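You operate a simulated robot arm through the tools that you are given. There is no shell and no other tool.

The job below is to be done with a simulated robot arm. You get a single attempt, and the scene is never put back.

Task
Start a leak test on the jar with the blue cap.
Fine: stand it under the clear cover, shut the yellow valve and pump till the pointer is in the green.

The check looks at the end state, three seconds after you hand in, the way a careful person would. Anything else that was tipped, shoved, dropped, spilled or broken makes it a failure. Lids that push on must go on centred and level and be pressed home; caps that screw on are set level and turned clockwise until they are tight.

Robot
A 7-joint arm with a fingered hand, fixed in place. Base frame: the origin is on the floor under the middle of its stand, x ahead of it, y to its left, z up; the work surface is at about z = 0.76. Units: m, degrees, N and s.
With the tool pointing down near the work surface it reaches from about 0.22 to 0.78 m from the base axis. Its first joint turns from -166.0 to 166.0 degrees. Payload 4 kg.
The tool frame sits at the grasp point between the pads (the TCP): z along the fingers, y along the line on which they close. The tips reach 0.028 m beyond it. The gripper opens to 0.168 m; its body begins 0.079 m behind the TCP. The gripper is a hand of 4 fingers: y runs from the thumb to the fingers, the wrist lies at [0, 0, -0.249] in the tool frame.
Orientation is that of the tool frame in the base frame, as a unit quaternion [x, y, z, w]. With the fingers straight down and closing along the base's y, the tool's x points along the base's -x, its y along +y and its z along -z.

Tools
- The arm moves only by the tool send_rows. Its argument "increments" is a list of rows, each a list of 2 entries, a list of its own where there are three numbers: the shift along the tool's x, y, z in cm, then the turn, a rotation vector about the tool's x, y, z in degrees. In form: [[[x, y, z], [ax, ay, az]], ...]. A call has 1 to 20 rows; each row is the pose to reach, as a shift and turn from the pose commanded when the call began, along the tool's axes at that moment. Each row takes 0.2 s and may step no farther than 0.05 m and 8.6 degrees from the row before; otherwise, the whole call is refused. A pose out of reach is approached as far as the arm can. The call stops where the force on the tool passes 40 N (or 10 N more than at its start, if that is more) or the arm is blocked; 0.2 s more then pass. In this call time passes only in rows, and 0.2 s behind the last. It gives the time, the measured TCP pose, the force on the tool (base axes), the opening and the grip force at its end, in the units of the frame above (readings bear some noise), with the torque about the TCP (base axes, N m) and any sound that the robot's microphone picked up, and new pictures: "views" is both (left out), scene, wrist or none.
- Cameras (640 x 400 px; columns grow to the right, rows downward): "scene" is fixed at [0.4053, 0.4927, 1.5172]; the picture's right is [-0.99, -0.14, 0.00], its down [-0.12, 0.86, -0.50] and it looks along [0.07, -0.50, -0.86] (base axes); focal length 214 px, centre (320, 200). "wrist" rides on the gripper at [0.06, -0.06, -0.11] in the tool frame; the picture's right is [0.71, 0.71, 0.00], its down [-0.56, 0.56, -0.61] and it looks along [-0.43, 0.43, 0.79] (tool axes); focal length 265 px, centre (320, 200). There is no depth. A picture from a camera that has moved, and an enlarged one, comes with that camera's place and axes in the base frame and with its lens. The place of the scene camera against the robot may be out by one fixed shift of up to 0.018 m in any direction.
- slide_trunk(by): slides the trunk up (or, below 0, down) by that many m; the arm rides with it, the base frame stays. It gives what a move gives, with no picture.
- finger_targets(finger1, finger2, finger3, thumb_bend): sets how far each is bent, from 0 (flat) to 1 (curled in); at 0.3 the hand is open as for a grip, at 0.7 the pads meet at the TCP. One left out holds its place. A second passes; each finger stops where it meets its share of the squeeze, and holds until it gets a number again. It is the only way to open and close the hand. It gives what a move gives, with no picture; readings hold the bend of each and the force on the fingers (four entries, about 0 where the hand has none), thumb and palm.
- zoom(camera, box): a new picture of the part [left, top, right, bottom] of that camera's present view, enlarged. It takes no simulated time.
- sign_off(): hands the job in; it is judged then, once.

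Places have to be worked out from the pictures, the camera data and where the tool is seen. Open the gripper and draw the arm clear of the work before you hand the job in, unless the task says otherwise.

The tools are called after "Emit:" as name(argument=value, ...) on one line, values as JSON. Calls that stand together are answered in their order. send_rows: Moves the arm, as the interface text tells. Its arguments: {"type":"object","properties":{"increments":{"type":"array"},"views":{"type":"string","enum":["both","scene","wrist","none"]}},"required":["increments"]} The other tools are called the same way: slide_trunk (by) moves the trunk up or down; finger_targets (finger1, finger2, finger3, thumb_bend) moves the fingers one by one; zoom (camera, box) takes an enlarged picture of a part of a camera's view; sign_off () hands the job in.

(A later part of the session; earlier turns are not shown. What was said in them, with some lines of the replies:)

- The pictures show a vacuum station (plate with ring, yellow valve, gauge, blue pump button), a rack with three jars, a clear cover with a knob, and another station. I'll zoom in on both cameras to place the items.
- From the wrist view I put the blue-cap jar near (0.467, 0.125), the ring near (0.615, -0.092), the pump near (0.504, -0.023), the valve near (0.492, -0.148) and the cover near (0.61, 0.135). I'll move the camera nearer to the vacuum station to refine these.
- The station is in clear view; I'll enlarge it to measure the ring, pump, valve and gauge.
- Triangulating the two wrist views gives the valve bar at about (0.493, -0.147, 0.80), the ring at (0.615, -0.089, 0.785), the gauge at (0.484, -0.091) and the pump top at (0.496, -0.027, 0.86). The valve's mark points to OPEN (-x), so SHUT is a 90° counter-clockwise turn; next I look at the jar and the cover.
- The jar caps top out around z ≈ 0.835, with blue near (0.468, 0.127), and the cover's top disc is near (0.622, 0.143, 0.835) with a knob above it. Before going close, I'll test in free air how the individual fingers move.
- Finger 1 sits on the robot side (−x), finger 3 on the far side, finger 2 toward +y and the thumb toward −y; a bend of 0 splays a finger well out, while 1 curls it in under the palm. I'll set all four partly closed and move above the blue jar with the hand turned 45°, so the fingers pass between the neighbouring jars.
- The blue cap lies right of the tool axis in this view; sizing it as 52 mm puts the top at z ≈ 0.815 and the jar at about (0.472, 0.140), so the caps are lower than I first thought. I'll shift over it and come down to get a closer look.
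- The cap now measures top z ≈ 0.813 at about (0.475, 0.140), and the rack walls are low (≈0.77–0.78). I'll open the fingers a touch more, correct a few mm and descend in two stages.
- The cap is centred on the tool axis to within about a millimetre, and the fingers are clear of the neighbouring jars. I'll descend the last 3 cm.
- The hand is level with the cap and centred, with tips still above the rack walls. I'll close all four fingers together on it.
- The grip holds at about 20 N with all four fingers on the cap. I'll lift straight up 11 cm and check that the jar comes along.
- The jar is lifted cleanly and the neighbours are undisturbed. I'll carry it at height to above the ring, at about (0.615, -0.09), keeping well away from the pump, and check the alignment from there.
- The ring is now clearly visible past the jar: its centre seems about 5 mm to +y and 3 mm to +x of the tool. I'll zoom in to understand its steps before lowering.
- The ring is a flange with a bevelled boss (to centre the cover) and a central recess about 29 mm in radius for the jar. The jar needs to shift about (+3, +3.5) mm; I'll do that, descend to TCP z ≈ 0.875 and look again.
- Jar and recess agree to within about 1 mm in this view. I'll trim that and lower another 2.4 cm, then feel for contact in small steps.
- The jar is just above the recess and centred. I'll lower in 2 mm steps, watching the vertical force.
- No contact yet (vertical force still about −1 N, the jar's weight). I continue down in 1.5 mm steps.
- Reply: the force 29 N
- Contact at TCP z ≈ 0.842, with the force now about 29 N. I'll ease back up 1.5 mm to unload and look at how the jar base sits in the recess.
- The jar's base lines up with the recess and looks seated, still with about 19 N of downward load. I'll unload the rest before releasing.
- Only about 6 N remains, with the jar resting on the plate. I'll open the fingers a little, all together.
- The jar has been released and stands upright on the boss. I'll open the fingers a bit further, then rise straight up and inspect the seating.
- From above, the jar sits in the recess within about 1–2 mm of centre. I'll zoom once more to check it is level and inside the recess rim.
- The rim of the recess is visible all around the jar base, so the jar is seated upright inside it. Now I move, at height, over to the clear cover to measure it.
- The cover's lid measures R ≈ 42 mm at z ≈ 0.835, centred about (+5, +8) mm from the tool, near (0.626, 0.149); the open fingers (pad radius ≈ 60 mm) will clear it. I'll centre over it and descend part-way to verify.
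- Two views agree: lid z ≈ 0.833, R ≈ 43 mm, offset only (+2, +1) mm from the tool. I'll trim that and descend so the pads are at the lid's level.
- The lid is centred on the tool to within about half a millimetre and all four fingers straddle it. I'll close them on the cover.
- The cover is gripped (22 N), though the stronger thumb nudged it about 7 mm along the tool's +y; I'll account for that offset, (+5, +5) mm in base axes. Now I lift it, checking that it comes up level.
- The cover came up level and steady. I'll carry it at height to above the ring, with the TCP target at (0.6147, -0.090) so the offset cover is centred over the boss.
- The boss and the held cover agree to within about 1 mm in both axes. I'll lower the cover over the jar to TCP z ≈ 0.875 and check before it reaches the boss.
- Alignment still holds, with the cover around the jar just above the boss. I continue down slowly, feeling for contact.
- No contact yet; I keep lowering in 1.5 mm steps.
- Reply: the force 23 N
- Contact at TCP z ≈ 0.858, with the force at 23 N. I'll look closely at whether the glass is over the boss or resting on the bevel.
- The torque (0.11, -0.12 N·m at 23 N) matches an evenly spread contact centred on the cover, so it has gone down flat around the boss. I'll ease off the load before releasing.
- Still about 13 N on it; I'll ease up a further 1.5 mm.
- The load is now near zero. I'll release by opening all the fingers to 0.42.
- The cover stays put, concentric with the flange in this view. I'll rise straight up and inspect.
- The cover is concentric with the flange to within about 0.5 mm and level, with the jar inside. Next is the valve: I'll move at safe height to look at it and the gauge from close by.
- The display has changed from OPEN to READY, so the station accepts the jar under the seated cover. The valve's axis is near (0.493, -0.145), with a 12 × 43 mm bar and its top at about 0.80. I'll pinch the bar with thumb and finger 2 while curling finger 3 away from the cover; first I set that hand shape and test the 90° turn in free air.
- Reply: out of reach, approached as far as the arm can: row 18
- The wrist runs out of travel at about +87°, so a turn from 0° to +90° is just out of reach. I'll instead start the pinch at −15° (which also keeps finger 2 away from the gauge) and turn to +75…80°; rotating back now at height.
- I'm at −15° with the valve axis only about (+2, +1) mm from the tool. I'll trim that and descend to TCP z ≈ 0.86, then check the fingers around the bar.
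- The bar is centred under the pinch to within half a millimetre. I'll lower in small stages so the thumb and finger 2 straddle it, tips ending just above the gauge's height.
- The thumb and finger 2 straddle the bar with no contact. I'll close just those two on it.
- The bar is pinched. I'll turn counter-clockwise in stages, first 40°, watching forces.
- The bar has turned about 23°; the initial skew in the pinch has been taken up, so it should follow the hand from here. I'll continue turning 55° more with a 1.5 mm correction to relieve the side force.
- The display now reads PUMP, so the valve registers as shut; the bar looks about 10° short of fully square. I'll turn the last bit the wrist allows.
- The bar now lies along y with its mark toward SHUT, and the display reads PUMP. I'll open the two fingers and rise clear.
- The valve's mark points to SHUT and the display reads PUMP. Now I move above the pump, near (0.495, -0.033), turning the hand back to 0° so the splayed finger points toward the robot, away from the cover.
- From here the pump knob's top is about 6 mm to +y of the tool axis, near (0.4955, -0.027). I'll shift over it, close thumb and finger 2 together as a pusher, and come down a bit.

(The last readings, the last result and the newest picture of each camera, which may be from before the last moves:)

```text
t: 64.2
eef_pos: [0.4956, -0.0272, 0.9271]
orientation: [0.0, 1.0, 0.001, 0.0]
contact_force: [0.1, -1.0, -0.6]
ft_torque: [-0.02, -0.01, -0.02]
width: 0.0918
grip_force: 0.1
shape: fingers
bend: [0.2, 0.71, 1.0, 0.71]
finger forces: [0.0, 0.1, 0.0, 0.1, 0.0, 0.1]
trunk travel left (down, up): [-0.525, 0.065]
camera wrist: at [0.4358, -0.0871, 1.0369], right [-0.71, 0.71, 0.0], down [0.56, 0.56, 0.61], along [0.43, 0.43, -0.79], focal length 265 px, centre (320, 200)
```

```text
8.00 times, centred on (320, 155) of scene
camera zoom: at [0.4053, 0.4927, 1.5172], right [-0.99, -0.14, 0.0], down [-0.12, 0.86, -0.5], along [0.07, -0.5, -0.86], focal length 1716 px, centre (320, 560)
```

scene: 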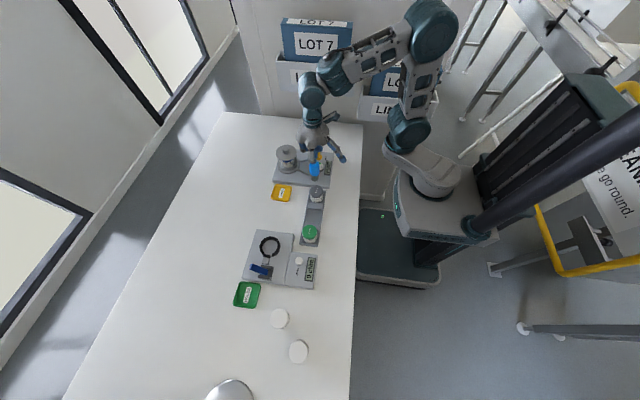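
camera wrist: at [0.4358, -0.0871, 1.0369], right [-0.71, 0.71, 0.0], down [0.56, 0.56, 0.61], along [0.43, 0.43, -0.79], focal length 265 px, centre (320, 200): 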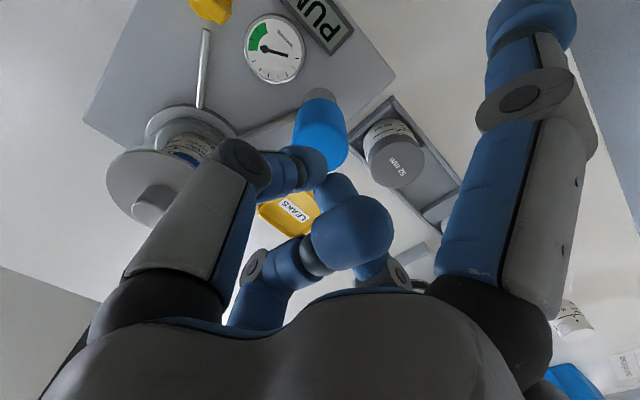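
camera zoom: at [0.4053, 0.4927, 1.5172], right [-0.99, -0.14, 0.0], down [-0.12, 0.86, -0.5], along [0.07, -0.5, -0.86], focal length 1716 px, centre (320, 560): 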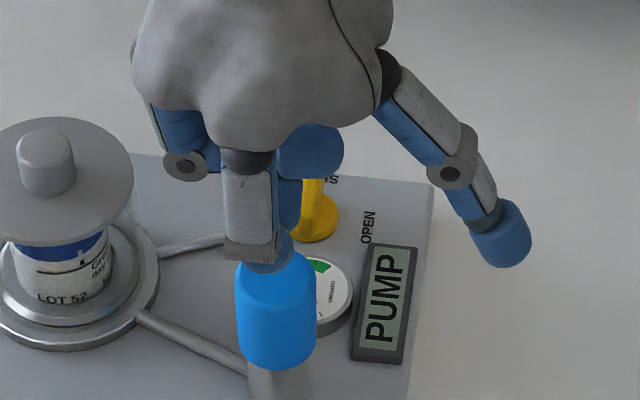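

The pusher is centred on the knob. I'll descend to just above it and begin pressing gently, watching the force and the gauge.

Emit:
send_rows(increments=[[[0, 0, 1.2], [0, 0, 0]], [[0, 0, 2.2], [0, 0, 0]], [[0, 0, 2.7], [0, 0, 0]], [[0, 0, 3.1], [0, 0, 0]], [[0, 0, 3.5], [0, 0, 0]]], views="both")

Emit:
zoom(camera="wrist", box=[200, 20, 440, 220])

Emit:
zoom(camera="scene", box=[290, 130, 350, 180])

```text
t: 65.4
eef_pos: [0.4954, -0.0272, 0.8916]
orientation: [0.0, 1.0, 0.0, 0.0]
contact_force: [0.7, -0.1, 2.1]
ft_torque: [-0.01, -0.02, 0.04]
width: 0.0918
grip_force: 0.0
shape: fingers
bend: [0.2, 0.71, 1.0, 0.71]
finger forces: [0.1, 0.0, 0.0, 0.1, 0.0, 0.0]
trunk travel left (down, up): [-0.525, 0.065]
camera wrist: at [0.4358, -0.0871, 1.0021], right [-0.71, 0.71, 0.0], down [0.56, 0.56, 0.61], along [0.43, 0.43, -0.79], focal length 265 px, centre (320, 200)
```

scene: 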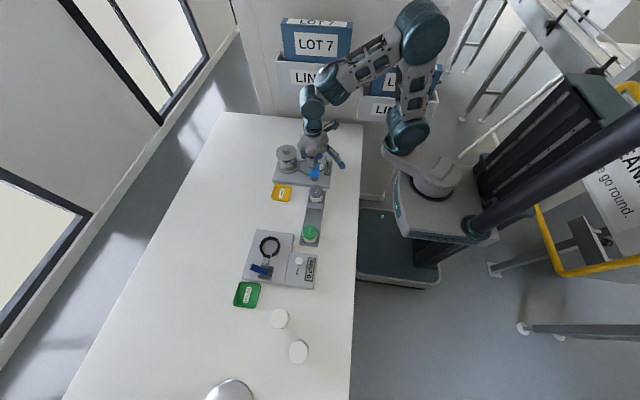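
wrist: 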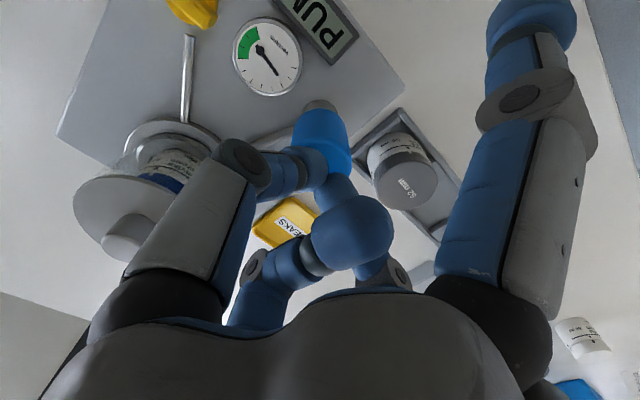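

```text
2.00 times, centred on (320, 120) of wrist
camera zoom: at [0.4358, -0.0871, 1.0021], right [-0.71, 0.71, 0.0], down [0.56, 0.56, 0.61], along [0.43, 0.43, -0.79], focal length 531 px, centre (320, 360)
```

zoom: 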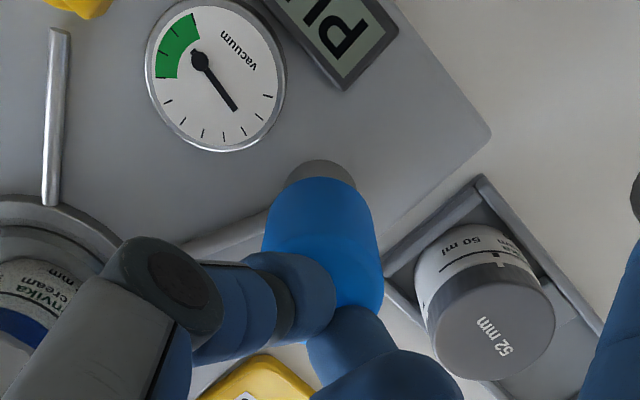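

```text
8.00 times, centred on (320, 155) of scene
camera zoom: at [0.4053, 0.4927, 1.5172], right [-0.99, -0.14, 0.0], down [-0.12, 0.86, -0.5], along [0.07, -0.5, -0.86], focal length 1716 px, centre (320, 560)
```

zoom: 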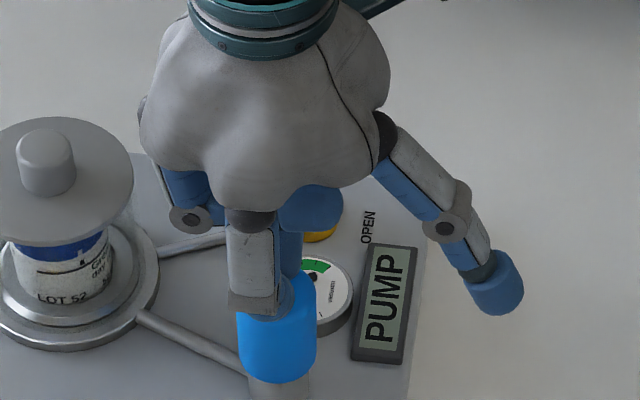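

The pump is already moving under light force (about 2 N), and the pointer has swung roughly 40° toward the green. I'll press further to see the stroke.

Emit:
send_rows(increments=[[[0, 0, 0.3], [0, 0, 0]], [[0, 0, 0.6], [0, 0, 0]]], views="none")

Emit:
zoom(camera="wrist", box=[200, 0, 360, 120])

```text
t: 66.0
eef_pos: [0.4951, -0.0269, 0.8874]
orientation: [0.0, 1.0, 0.0, 0.0]
contact_force: [0.0, 1.0, 1.6]
ft_torque: [0.02, -0.03, 0.02]
width: 0.0914
grip_force: 0.0
shape: fingers
bend: [0.2, 0.71, 1.0, 0.71]
finger forces: [0.0, 0.0, 0.0, 0.0, 0.0, 0.1]
trunk travel left (down, up): [-0.525, 0.065]
```

```text
3.33 times, centred on (280, 60) of wrist
camera zoom: at [0.4355, -0.0874, 0.9967], right [-0.71, 0.71, 0.0], down [0.56, 0.56, 0.61], along [0.43, 0.43, -0.79], focal length 885 px, centre (453, 667)
```

zoom: 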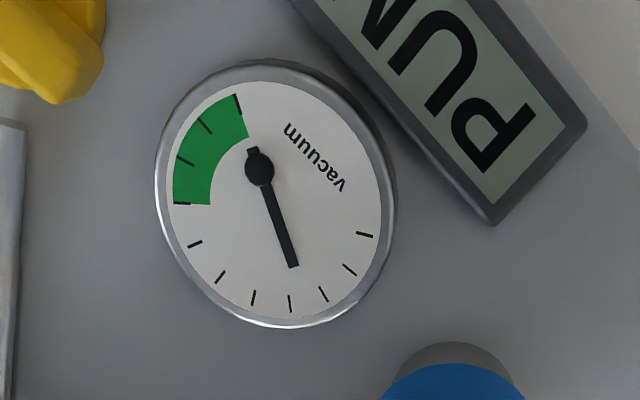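

The pointer tracks the knob's travel (ticks run 0–10, green from 7 to 10), now at about 2.6. I'll continue this stroke downward in small steps.

Emit:
send_rows(increments=[[[0, 0, 0.3], [0, 0, 0]], [[0, 0, 0.6], [0, 0, 0]]], views="none")

Emit:
zoom(camera="wrist", box=[200, 0, 360, 120])

Emit:
zoom(camera="scene", box=[290, 130, 350, 180])

```text
t: 66.6
eef_pos: [0.4958, -0.028, 0.8811]
orientation: [0.0, 1.0, 0.0, 0.002]
contact_force: [1.0, -1.3, 20.3]
ft_torque: [-0.13, 0.04, 0.04]
width: 0.0917
grip_force: 13.1
shape: fingers
bend: [0.2, 0.72, 1.0, 0.73]
finger forces: [0.0, 9.9, 0.0, 0.1, 16.2, 0.1]
trunk travel left (down, up): [-0.525, 0.065]
```

```text
3.33 times, centred on (280, 60) of wrist
camera zoom: at [0.4345, -0.0878, 0.9916], right [-0.71, 0.71, 0.0], down [0.56, 0.56, 0.62], along [0.44, 0.43, -0.79], focal length 885 px, centre (453, 667)
```

zoom: 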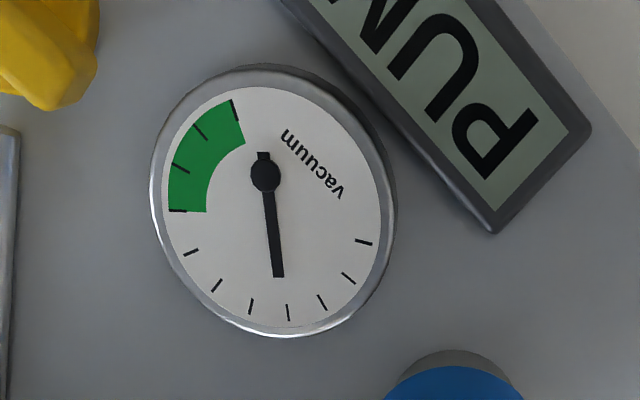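

```text
8.00 times, centred on (320, 155) of scene
camera zoom: at [0.4053, 0.4927, 1.5172], right [-0.99, -0.14, 0.0], down [-0.12, 0.86, -0.5], along [0.07, -0.5, -0.86], focal length 1716 px, centre (320, 560)
```

zoom: 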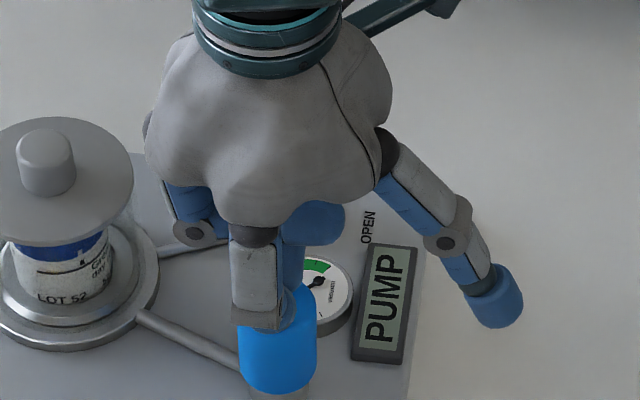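

The knob bottomed at about 20 N with the pointer at about 3.2. I'll raise to let it return and see whether the vacuum holds.

Emit:
send_rows(increments=[[[0, 0, -0.5], [0, 0, 0]], [[0, 0, -1.2], [0, 0, 0]], [[0, 0, -2.0], [0, 0, 0]], [[0, 0, -2.6], [0, 0, 0]]], views="none")

Emit:
zoom(camera="wrist", box=[200, 0, 360, 120])

Emit:
zoom(camera="scene", box=[290, 130, 350, 180])

```text
t: 67.6
eef_pos: [0.4937, -0.0286, 0.9069]
orientation: [0.0, 1.0, -0.001, 0.0]
contact_force: [-0.1, 0.5, -0.2]
ft_torque: [-0.01, -0.02, -0.03]
width: 0.0917
grip_force: 0.2
shape: fingers
bend: [0.2, 0.71, 1.0, 0.71]
finger forces: [0.0, 0.0, 0.0, 0.1, 0.0, 0.0]
trunk travel left (down, up): [-0.525, 0.065]
```

```text
3.33 times, centred on (280, 60) of wrist
camera zoom: at [0.4344, -0.0879, 1.0162], right [-0.71, 0.71, 0.0], down [0.56, 0.56, 0.61], along [0.43, 0.43, -0.79], focal length 885 px, centre (453, 667)
```

zoom: 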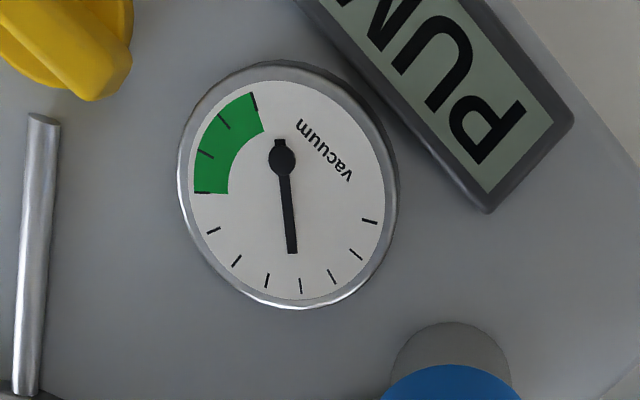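

```text
8.00 times, centred on (320, 155) of scene
camera zoom: at [0.4053, 0.4927, 1.5172], right [-0.99, -0.14, 0.0], down [-0.12, 0.86, -0.5], along [0.07, -0.5, -0.86], focal length 1716 px, centre (320, 560)
```

zoom: 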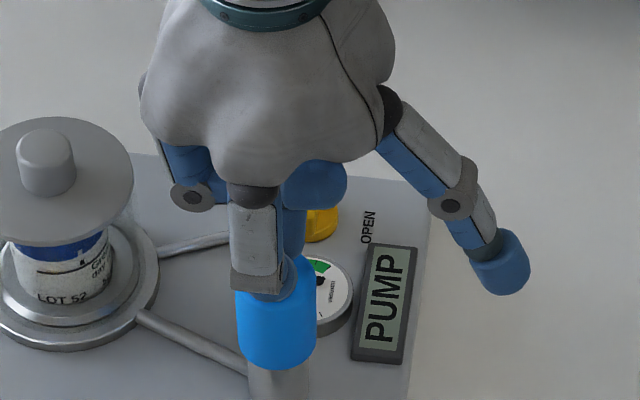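

The vacuum holds at about 3.1 and the knob has returned. Second stroke: press down to just before the stop and read the gauge.

Emit:
send_rows(increments=[[[0, 0, 0.6], [0, 0, 0]], [[0, 0, 1.1], [0, 0, 0]], [[0, 0, 1.6], [0, 0, 0]], [[0, 0, 2.0], [0, 0, 0]], [[0, 0, 2.4], [0, 0, 0]]], views="none")

Emit:
zoom(camera="wrist", box=[200, 0, 360, 120])

```text
t: 68.8
eef_pos: [0.4948, -0.0289, 0.8827]
orientation: [0.0, 1.0, 0.0, 0.001]
contact_force: [0.3, -0.5, 8.2]
ft_torque: [-0.01, -0.02, 0.05]
width: 0.0915
grip_force: 3.7
shape: fingers
bend: [0.2, 0.71, 1.0, 0.72]
finger forces: [0.0, 0.0, 0.0, 0.0, 7.2, 0.1]
trunk travel left (down, up): [-0.525, 0.065]
```

```text
3.33 times, centred on (280, 60) of wrist
camera zoom: at [0.4345, -0.0879, 0.9926], right [-0.71, 0.71, 0.0], down [0.56, 0.56, 0.62], along [0.44, 0.43, -0.79], focal length 885 px, centre (453, 667)
```

zoom: 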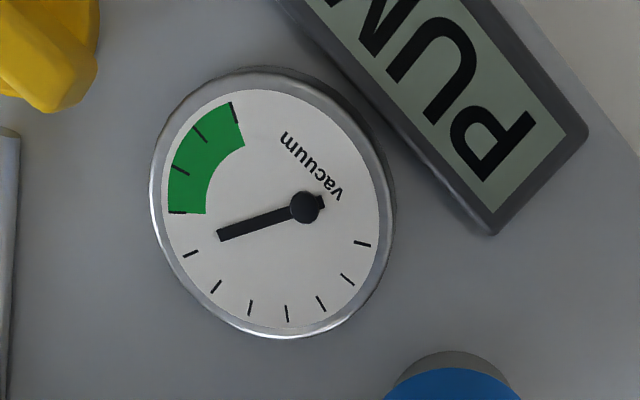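

Second stroke brings the pointer to about 6.3, so each full stroke adds roughly 3.1. I'll let the knob return and verify it holds; a partial third stroke should then land mid-green.

Emit:
send_rows(increments=[[[0, 0, -0.5], [0, 0, 0]], [[0, 0, -1.2], [0, 0, 0]], [[0, 0, -2.0], [0, 0, 0]], [[0, 0, -2.4], [0, 0, 0]]], views="none")

Emit:
zoom(camera="wrist", box=[200, 0, 360, 120])

```text
t: 69.8
eef_pos: [0.4946, -0.0276, 0.9061]
orientation: [0.0, 1.0, 0.0, 0.0]
contact_force: [0.0, 0.0, 0.5]
ft_torque: [-0.04, 0.01, -0.01]
width: 0.0916
grip_force: 0.0
shape: fingers
bend: [0.2, 0.71, 1.0, 0.71]
finger forces: [0.1, 0.0, 0.0, 0.1, 0.1, 0.1]
trunk travel left (down, up): [-0.525, 0.065]
```

```text
3.33 times, centred on (280, 60) of wrist
camera zoom: at [0.4347, -0.0877, 1.0164], right [-0.71, 0.71, 0.0], down [0.56, 0.56, 0.61], along [0.43, 0.43, -0.79], focal length 885 px, centre (453, 667)
```

zoom: 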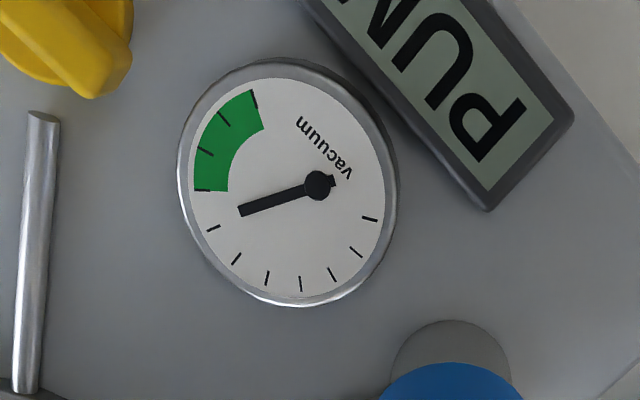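

It holds at about 6.3. Third stroke, partial: I press to about TCP z 0.888 and read.

Emit:
send_rows(increments=[[[0, 0, 0.6], [0, 0, 0]], [[0, 0, 1.1], [0, 0, 0]], [[0, 0, 1.5], [0, 0, 0]], [[0, 0, 1.8], [0, 0, 0]]], views="none")

Emit:
zoom(camera="wrist", box=[200, 0, 360, 120])

```text
t: 70.8
eef_pos: [0.4958, -0.0282, 0.8876]
orientation: [-0.001, 1.0, 0.0, 0.0]
contact_force: [0.2, 0.4, 2.1]
ft_torque: [-0.04, 0.0, 0.01]
width: 0.0916
grip_force: 0.0
shape: fingers
bend: [0.2, 0.71, 1.0, 0.71]
finger forces: [0.1, 0.0, 0.0, 0.0, 0.0, 0.0]
trunk travel left (down, up): [-0.525, 0.065]
```

```text
3.33 times, centred on (280, 60) of wrist
camera zoom: at [0.4345, -0.0877, 0.9979], right [-0.71, 0.71, 0.0], down [0.56, 0.56, 0.61], along [0.44, 0.43, -0.79], focal length 885 px, centre (453, 667)
```

zoom: 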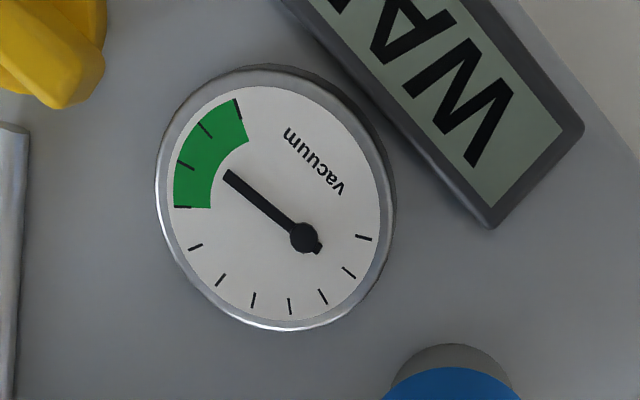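

The pointer sits at about 8.5, mid-green, and the display has changed to "WAIT" (test running). I'll raise off the knob and check that it holds.

Emit:
send_rows(increments=[[[0, 0, -0.8], [0, 0, 0]], [[0, 0, -2.0], [0, 0, 0]], [[0, 0, -4.5], [0, 0, 0]], [[0, 0, -7.5], [0, 0, 0]], [[0, 0, -10.5], [0, 0, 0]]], views="both")

Emit:
zoom(camera="wrist", box=[200, 0, 400, 150])

Emit:
zoom(camera="scene", box=[270, 130, 350, 190])

```text
t: 72.0
eef_pos: [0.4959, -0.0273, 0.9936]
orientation: [0.0, 1.0, 0.0, 0.0]
contact_force: [0.1, 0.3, -0.4]
ft_torque: [0.0, -0.02, 0.02]
width: 0.092
grip_force: 0.1
shape: fingers
bend: [0.2, 0.71, 1.0, 0.71]
finger forces: [0.0, 0.1, 0.1, 0.0, 0.1, 0.0]
trunk travel left (down, up): [-0.525, 0.065]
camera wrist: at [0.435, -0.0872, 1.1034], right [-0.71, 0.71, 0.0], down [0.56, 0.56, 0.61], along [0.43, 0.43, -0.79], focal length 265 px, centre (320, 200)
```

scene: 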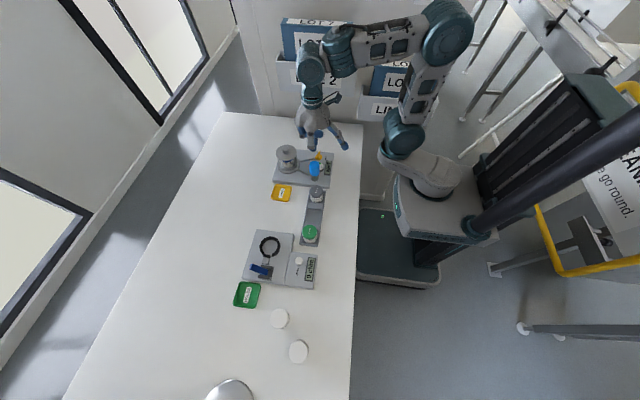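
wrist: 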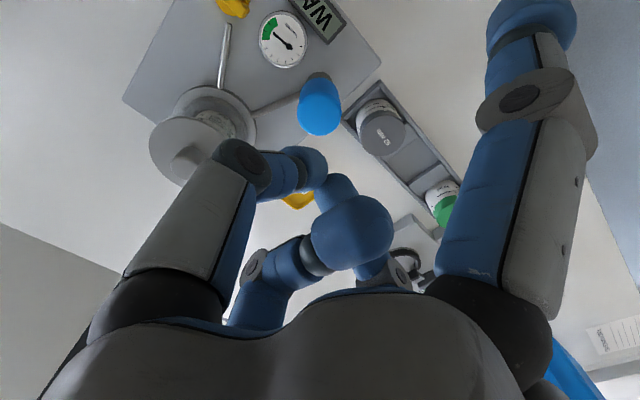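

```text
2.67 times, centred on (300, 75) of wrist
camera zoom: at [0.435, -0.0872, 1.1034], right [-0.71, 0.71, 0.0], down [0.56, 0.56, 0.61], along [0.43, 0.43, -0.79], focal length 708 px, centre (373, 533)
```

zoom: 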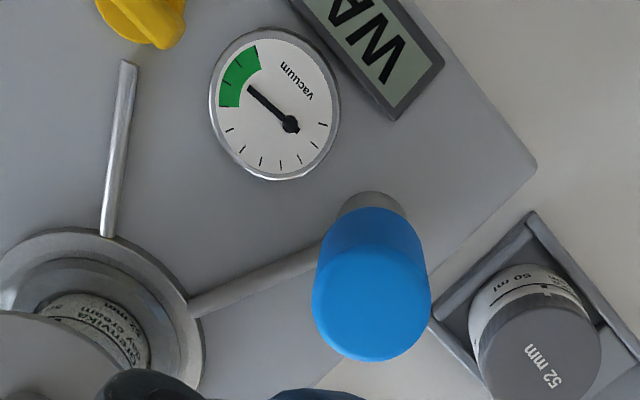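

```text
6.67 times, centred on (310, 160) of scene
camera zoom: at [0.4053, 0.4927, 1.5172], right [-0.99, -0.14, 0.0], down [-0.12, 0.86, -0.5], along [0.07, -0.5, -0.86], focal length 1430 px, centre (387, 467)
```

zoom: 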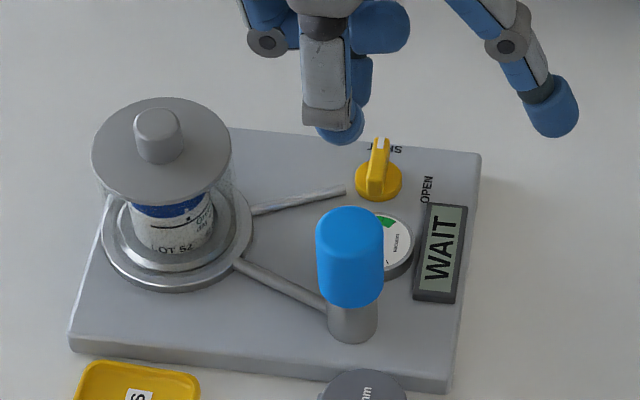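

Everything is holding: display WAIT, pointer mid-green, valve on SHUT. I'll open the hand and draw the arm up and back clear of the station.

Emit:
send_rows(increments=[[[1.0, 0, -3.5], [0, 0, 0]], [[2.5, 0, -7.5], [0, 0, 0]], [[4.5, 0, -11.5], [0, 0, 0]], [[6.5, 0, -15.5], [0, 0, 0]], [[8.0, 0, -18.5], [0, 0, 0]]], views="none")

Emit:
finger_targets(finger1=0.3, finger2=0.3, finger3=0.3, thumb_bend=0.3)

Emit:
send_rows(increments=[[[0, 0, -0.5], [0, 0, 0]]], views="both")

Emit:
zoom(camera="wrist", box=[200, 0, 340, 100])

Emit:
zoom(camera="scene", box=[260, 140, 340, 250])

```text
t: 73.2
eef_pos: [0.4165, -0.026, 1.1792]
orientation: [0.0, 1.0, -0.001, 0.0]
contact_force: [-0.5, 0.6, -0.9]
ft_torque: [0.01, 0.0, 0.0]
width: 0.0915
grip_force: 0.2
shape: fingers
bend: [0.2, 0.71, 1.0, 0.71]
finger forces: [0.0, 0.0, 0.0, 0.0, 0.0, 0.1]
trunk travel left (down, up): [-0.525, 0.065]
```

```text
t: 74.2
eef_pos: [0.4161, -0.0262, 1.1787]
orientation: [0.001, 1.0, -0.001, 0.0]
contact_force: [0.3, -0.5, 0.3]
ft_torque: [-0.01, 0.03, 0.0]
width: 0.1173
grip_force: 0.1
shape: fingers
bend: [0.3, 0.3, 0.3, 0.3]
finger forces: [0.0, 0.0, 0.0, 0.0, 0.0, 0.1]
trunk travel left (down, up): [-0.525, 0.065]
```

```text
t: 74.6
eef_pos: [0.4163, -0.0263, 1.184]
orientation: [0.0, 1.0, 0.0, 0.0]
contact_force: [0.6, 1.1, 0.6]
ft_torque: [-0.02, -0.05, -0.03]
width: 0.1171
grip_force: 0.0
shape: fingers
bend: [0.3, 0.3, 0.3, 0.3]
finger forces: [0.0, 0.0, 0.0, 0.1, 0.1, 0.0]
trunk travel left (down, up): [-0.525, 0.065]
camera wrist: at [0.356, -0.0864, 1.2933], right [-0.71, 0.71, 0.0], down [0.56, 0.56, 0.61], along [0.43, 0.43, -0.79], focal length 265 px, centre (320, 200)
```

scene: 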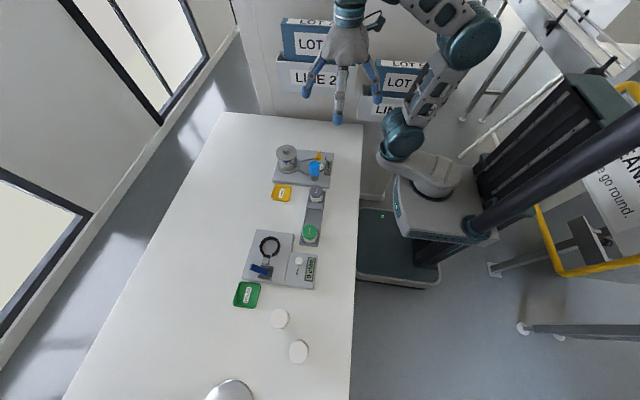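
wrist: 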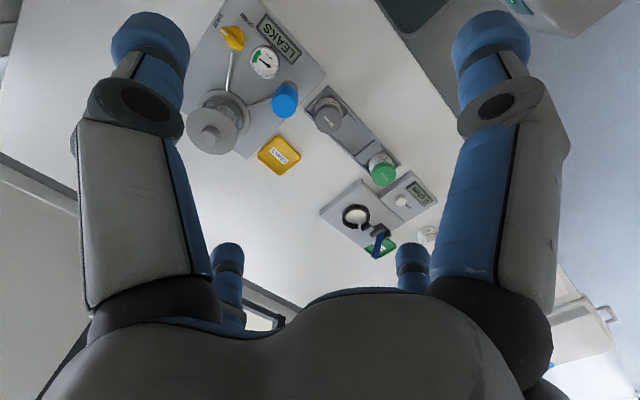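

```text
4.00 times, centred on (270, 50) of wrist
camera zoom: at [0.356, -0.0864, 1.2933], right [-0.71, 0.71, 0.0], down [0.56, 0.56, 0.61], along [0.43, 0.43, -0.79], focal length 1062 px, centre (520, 800)
```

zoom: 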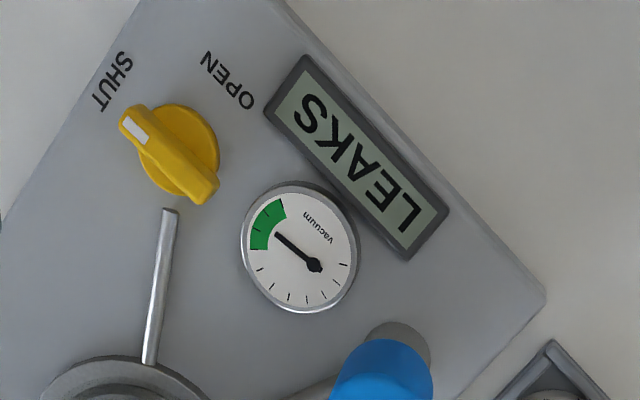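

```text
3.64 times, centred on (300, 195) of scene
camera zoom: at [0.4053, 0.4927, 1.5172], right [-0.99, -0.14, 0.0], down [-0.12, 0.86, -0.5], along [0.07, -0.5, -0.86], focal length 780 px, centre (393, 218)
```

zoom: 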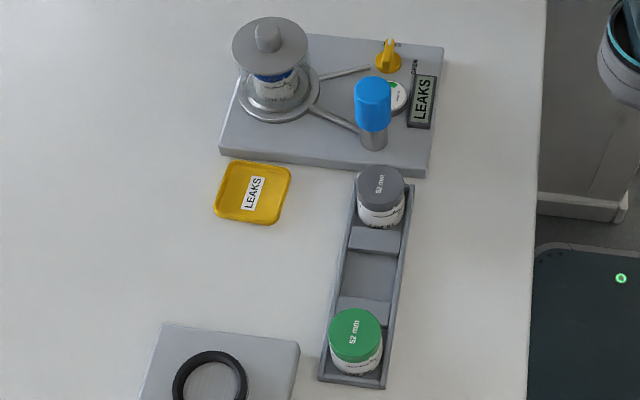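

The arm is clear and the hand open; the station has finished its wait and shows LEAKS as the result for this jar. I'll take one more close look at the pointer (no time passes) before handing in.

Emit:
zoom(camera="wrist", box=[240, 36, 300, 86])

Emit:
zoom(camera="wrist", box=[180, 70, 280, 160])

```text
8.00 times, centred on (270, 61) of wrist
camera zoom: at [0.356, -0.0864, 1.2933], right [-0.71, 0.71, 0.0], down [0.56, 0.56, 0.61], along [0.43, 0.43, -0.79], focal length 2123 px, centre (720, 1312)
```

zoom: 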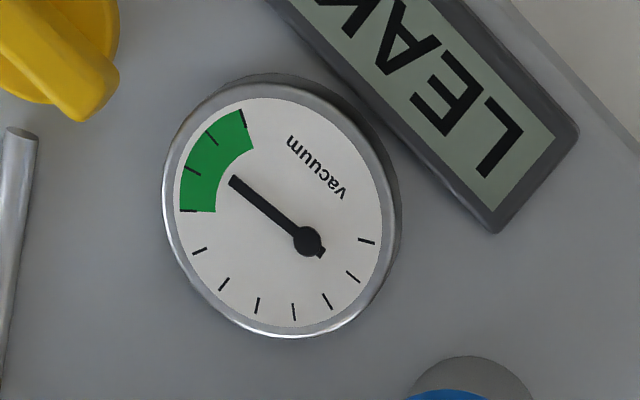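

```text
4.44 times, centred on (230, 115) of wrist
camera zoom: at [0.356, -0.0864, 1.2933], right [-0.71, 0.71, 0.0], down [0.56, 0.56, 0.61], along [0.43, 0.43, -0.79], focal length 1180 px, centre (720, 578)
```

zoom: 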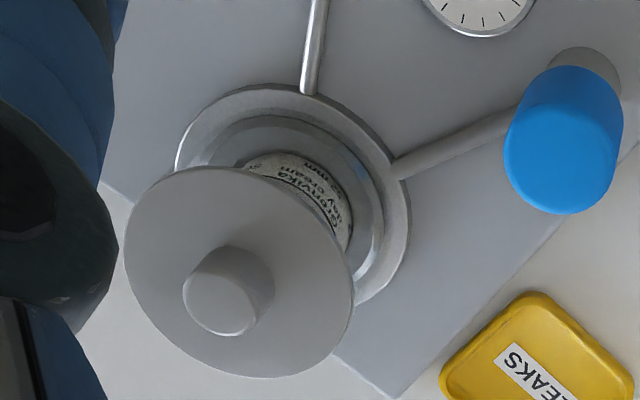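

The pointer rests mid-green at about 8.4, the valve is on SHUT, the cover is centred over the blue-cap jar, and everything else stands as it was. I hand the job in.

Emit:
sign_off()

```text
The job is handed in.
```

The leak test on the blue-cap jar is started and handed in. I don't have the checker's verdict, only my own last look before handing in.

- **Jar and cover:** the jar stands upright in the recess of the ring. The clear cover is seated level over it and centred on the ring.
- **Valve:** the yellow valve is turned to SHUT.
- **Pump:** it took two full strokes and one partial stroke. The pointer was in the middle of the green, at about 8.4 where the green runs from 7 to 10, and was holding.
- **Result shown:** after I finished pumping, the station's display went to WAIT and then LEAKS. The display reports this jar as leaking. I left the jar under the cover, since you only asked for the test to be started.
- **Rest of the bench:** the last pictures showed the other jars, trays and equipment as they were. The hand is open and the arm is clear of the work.
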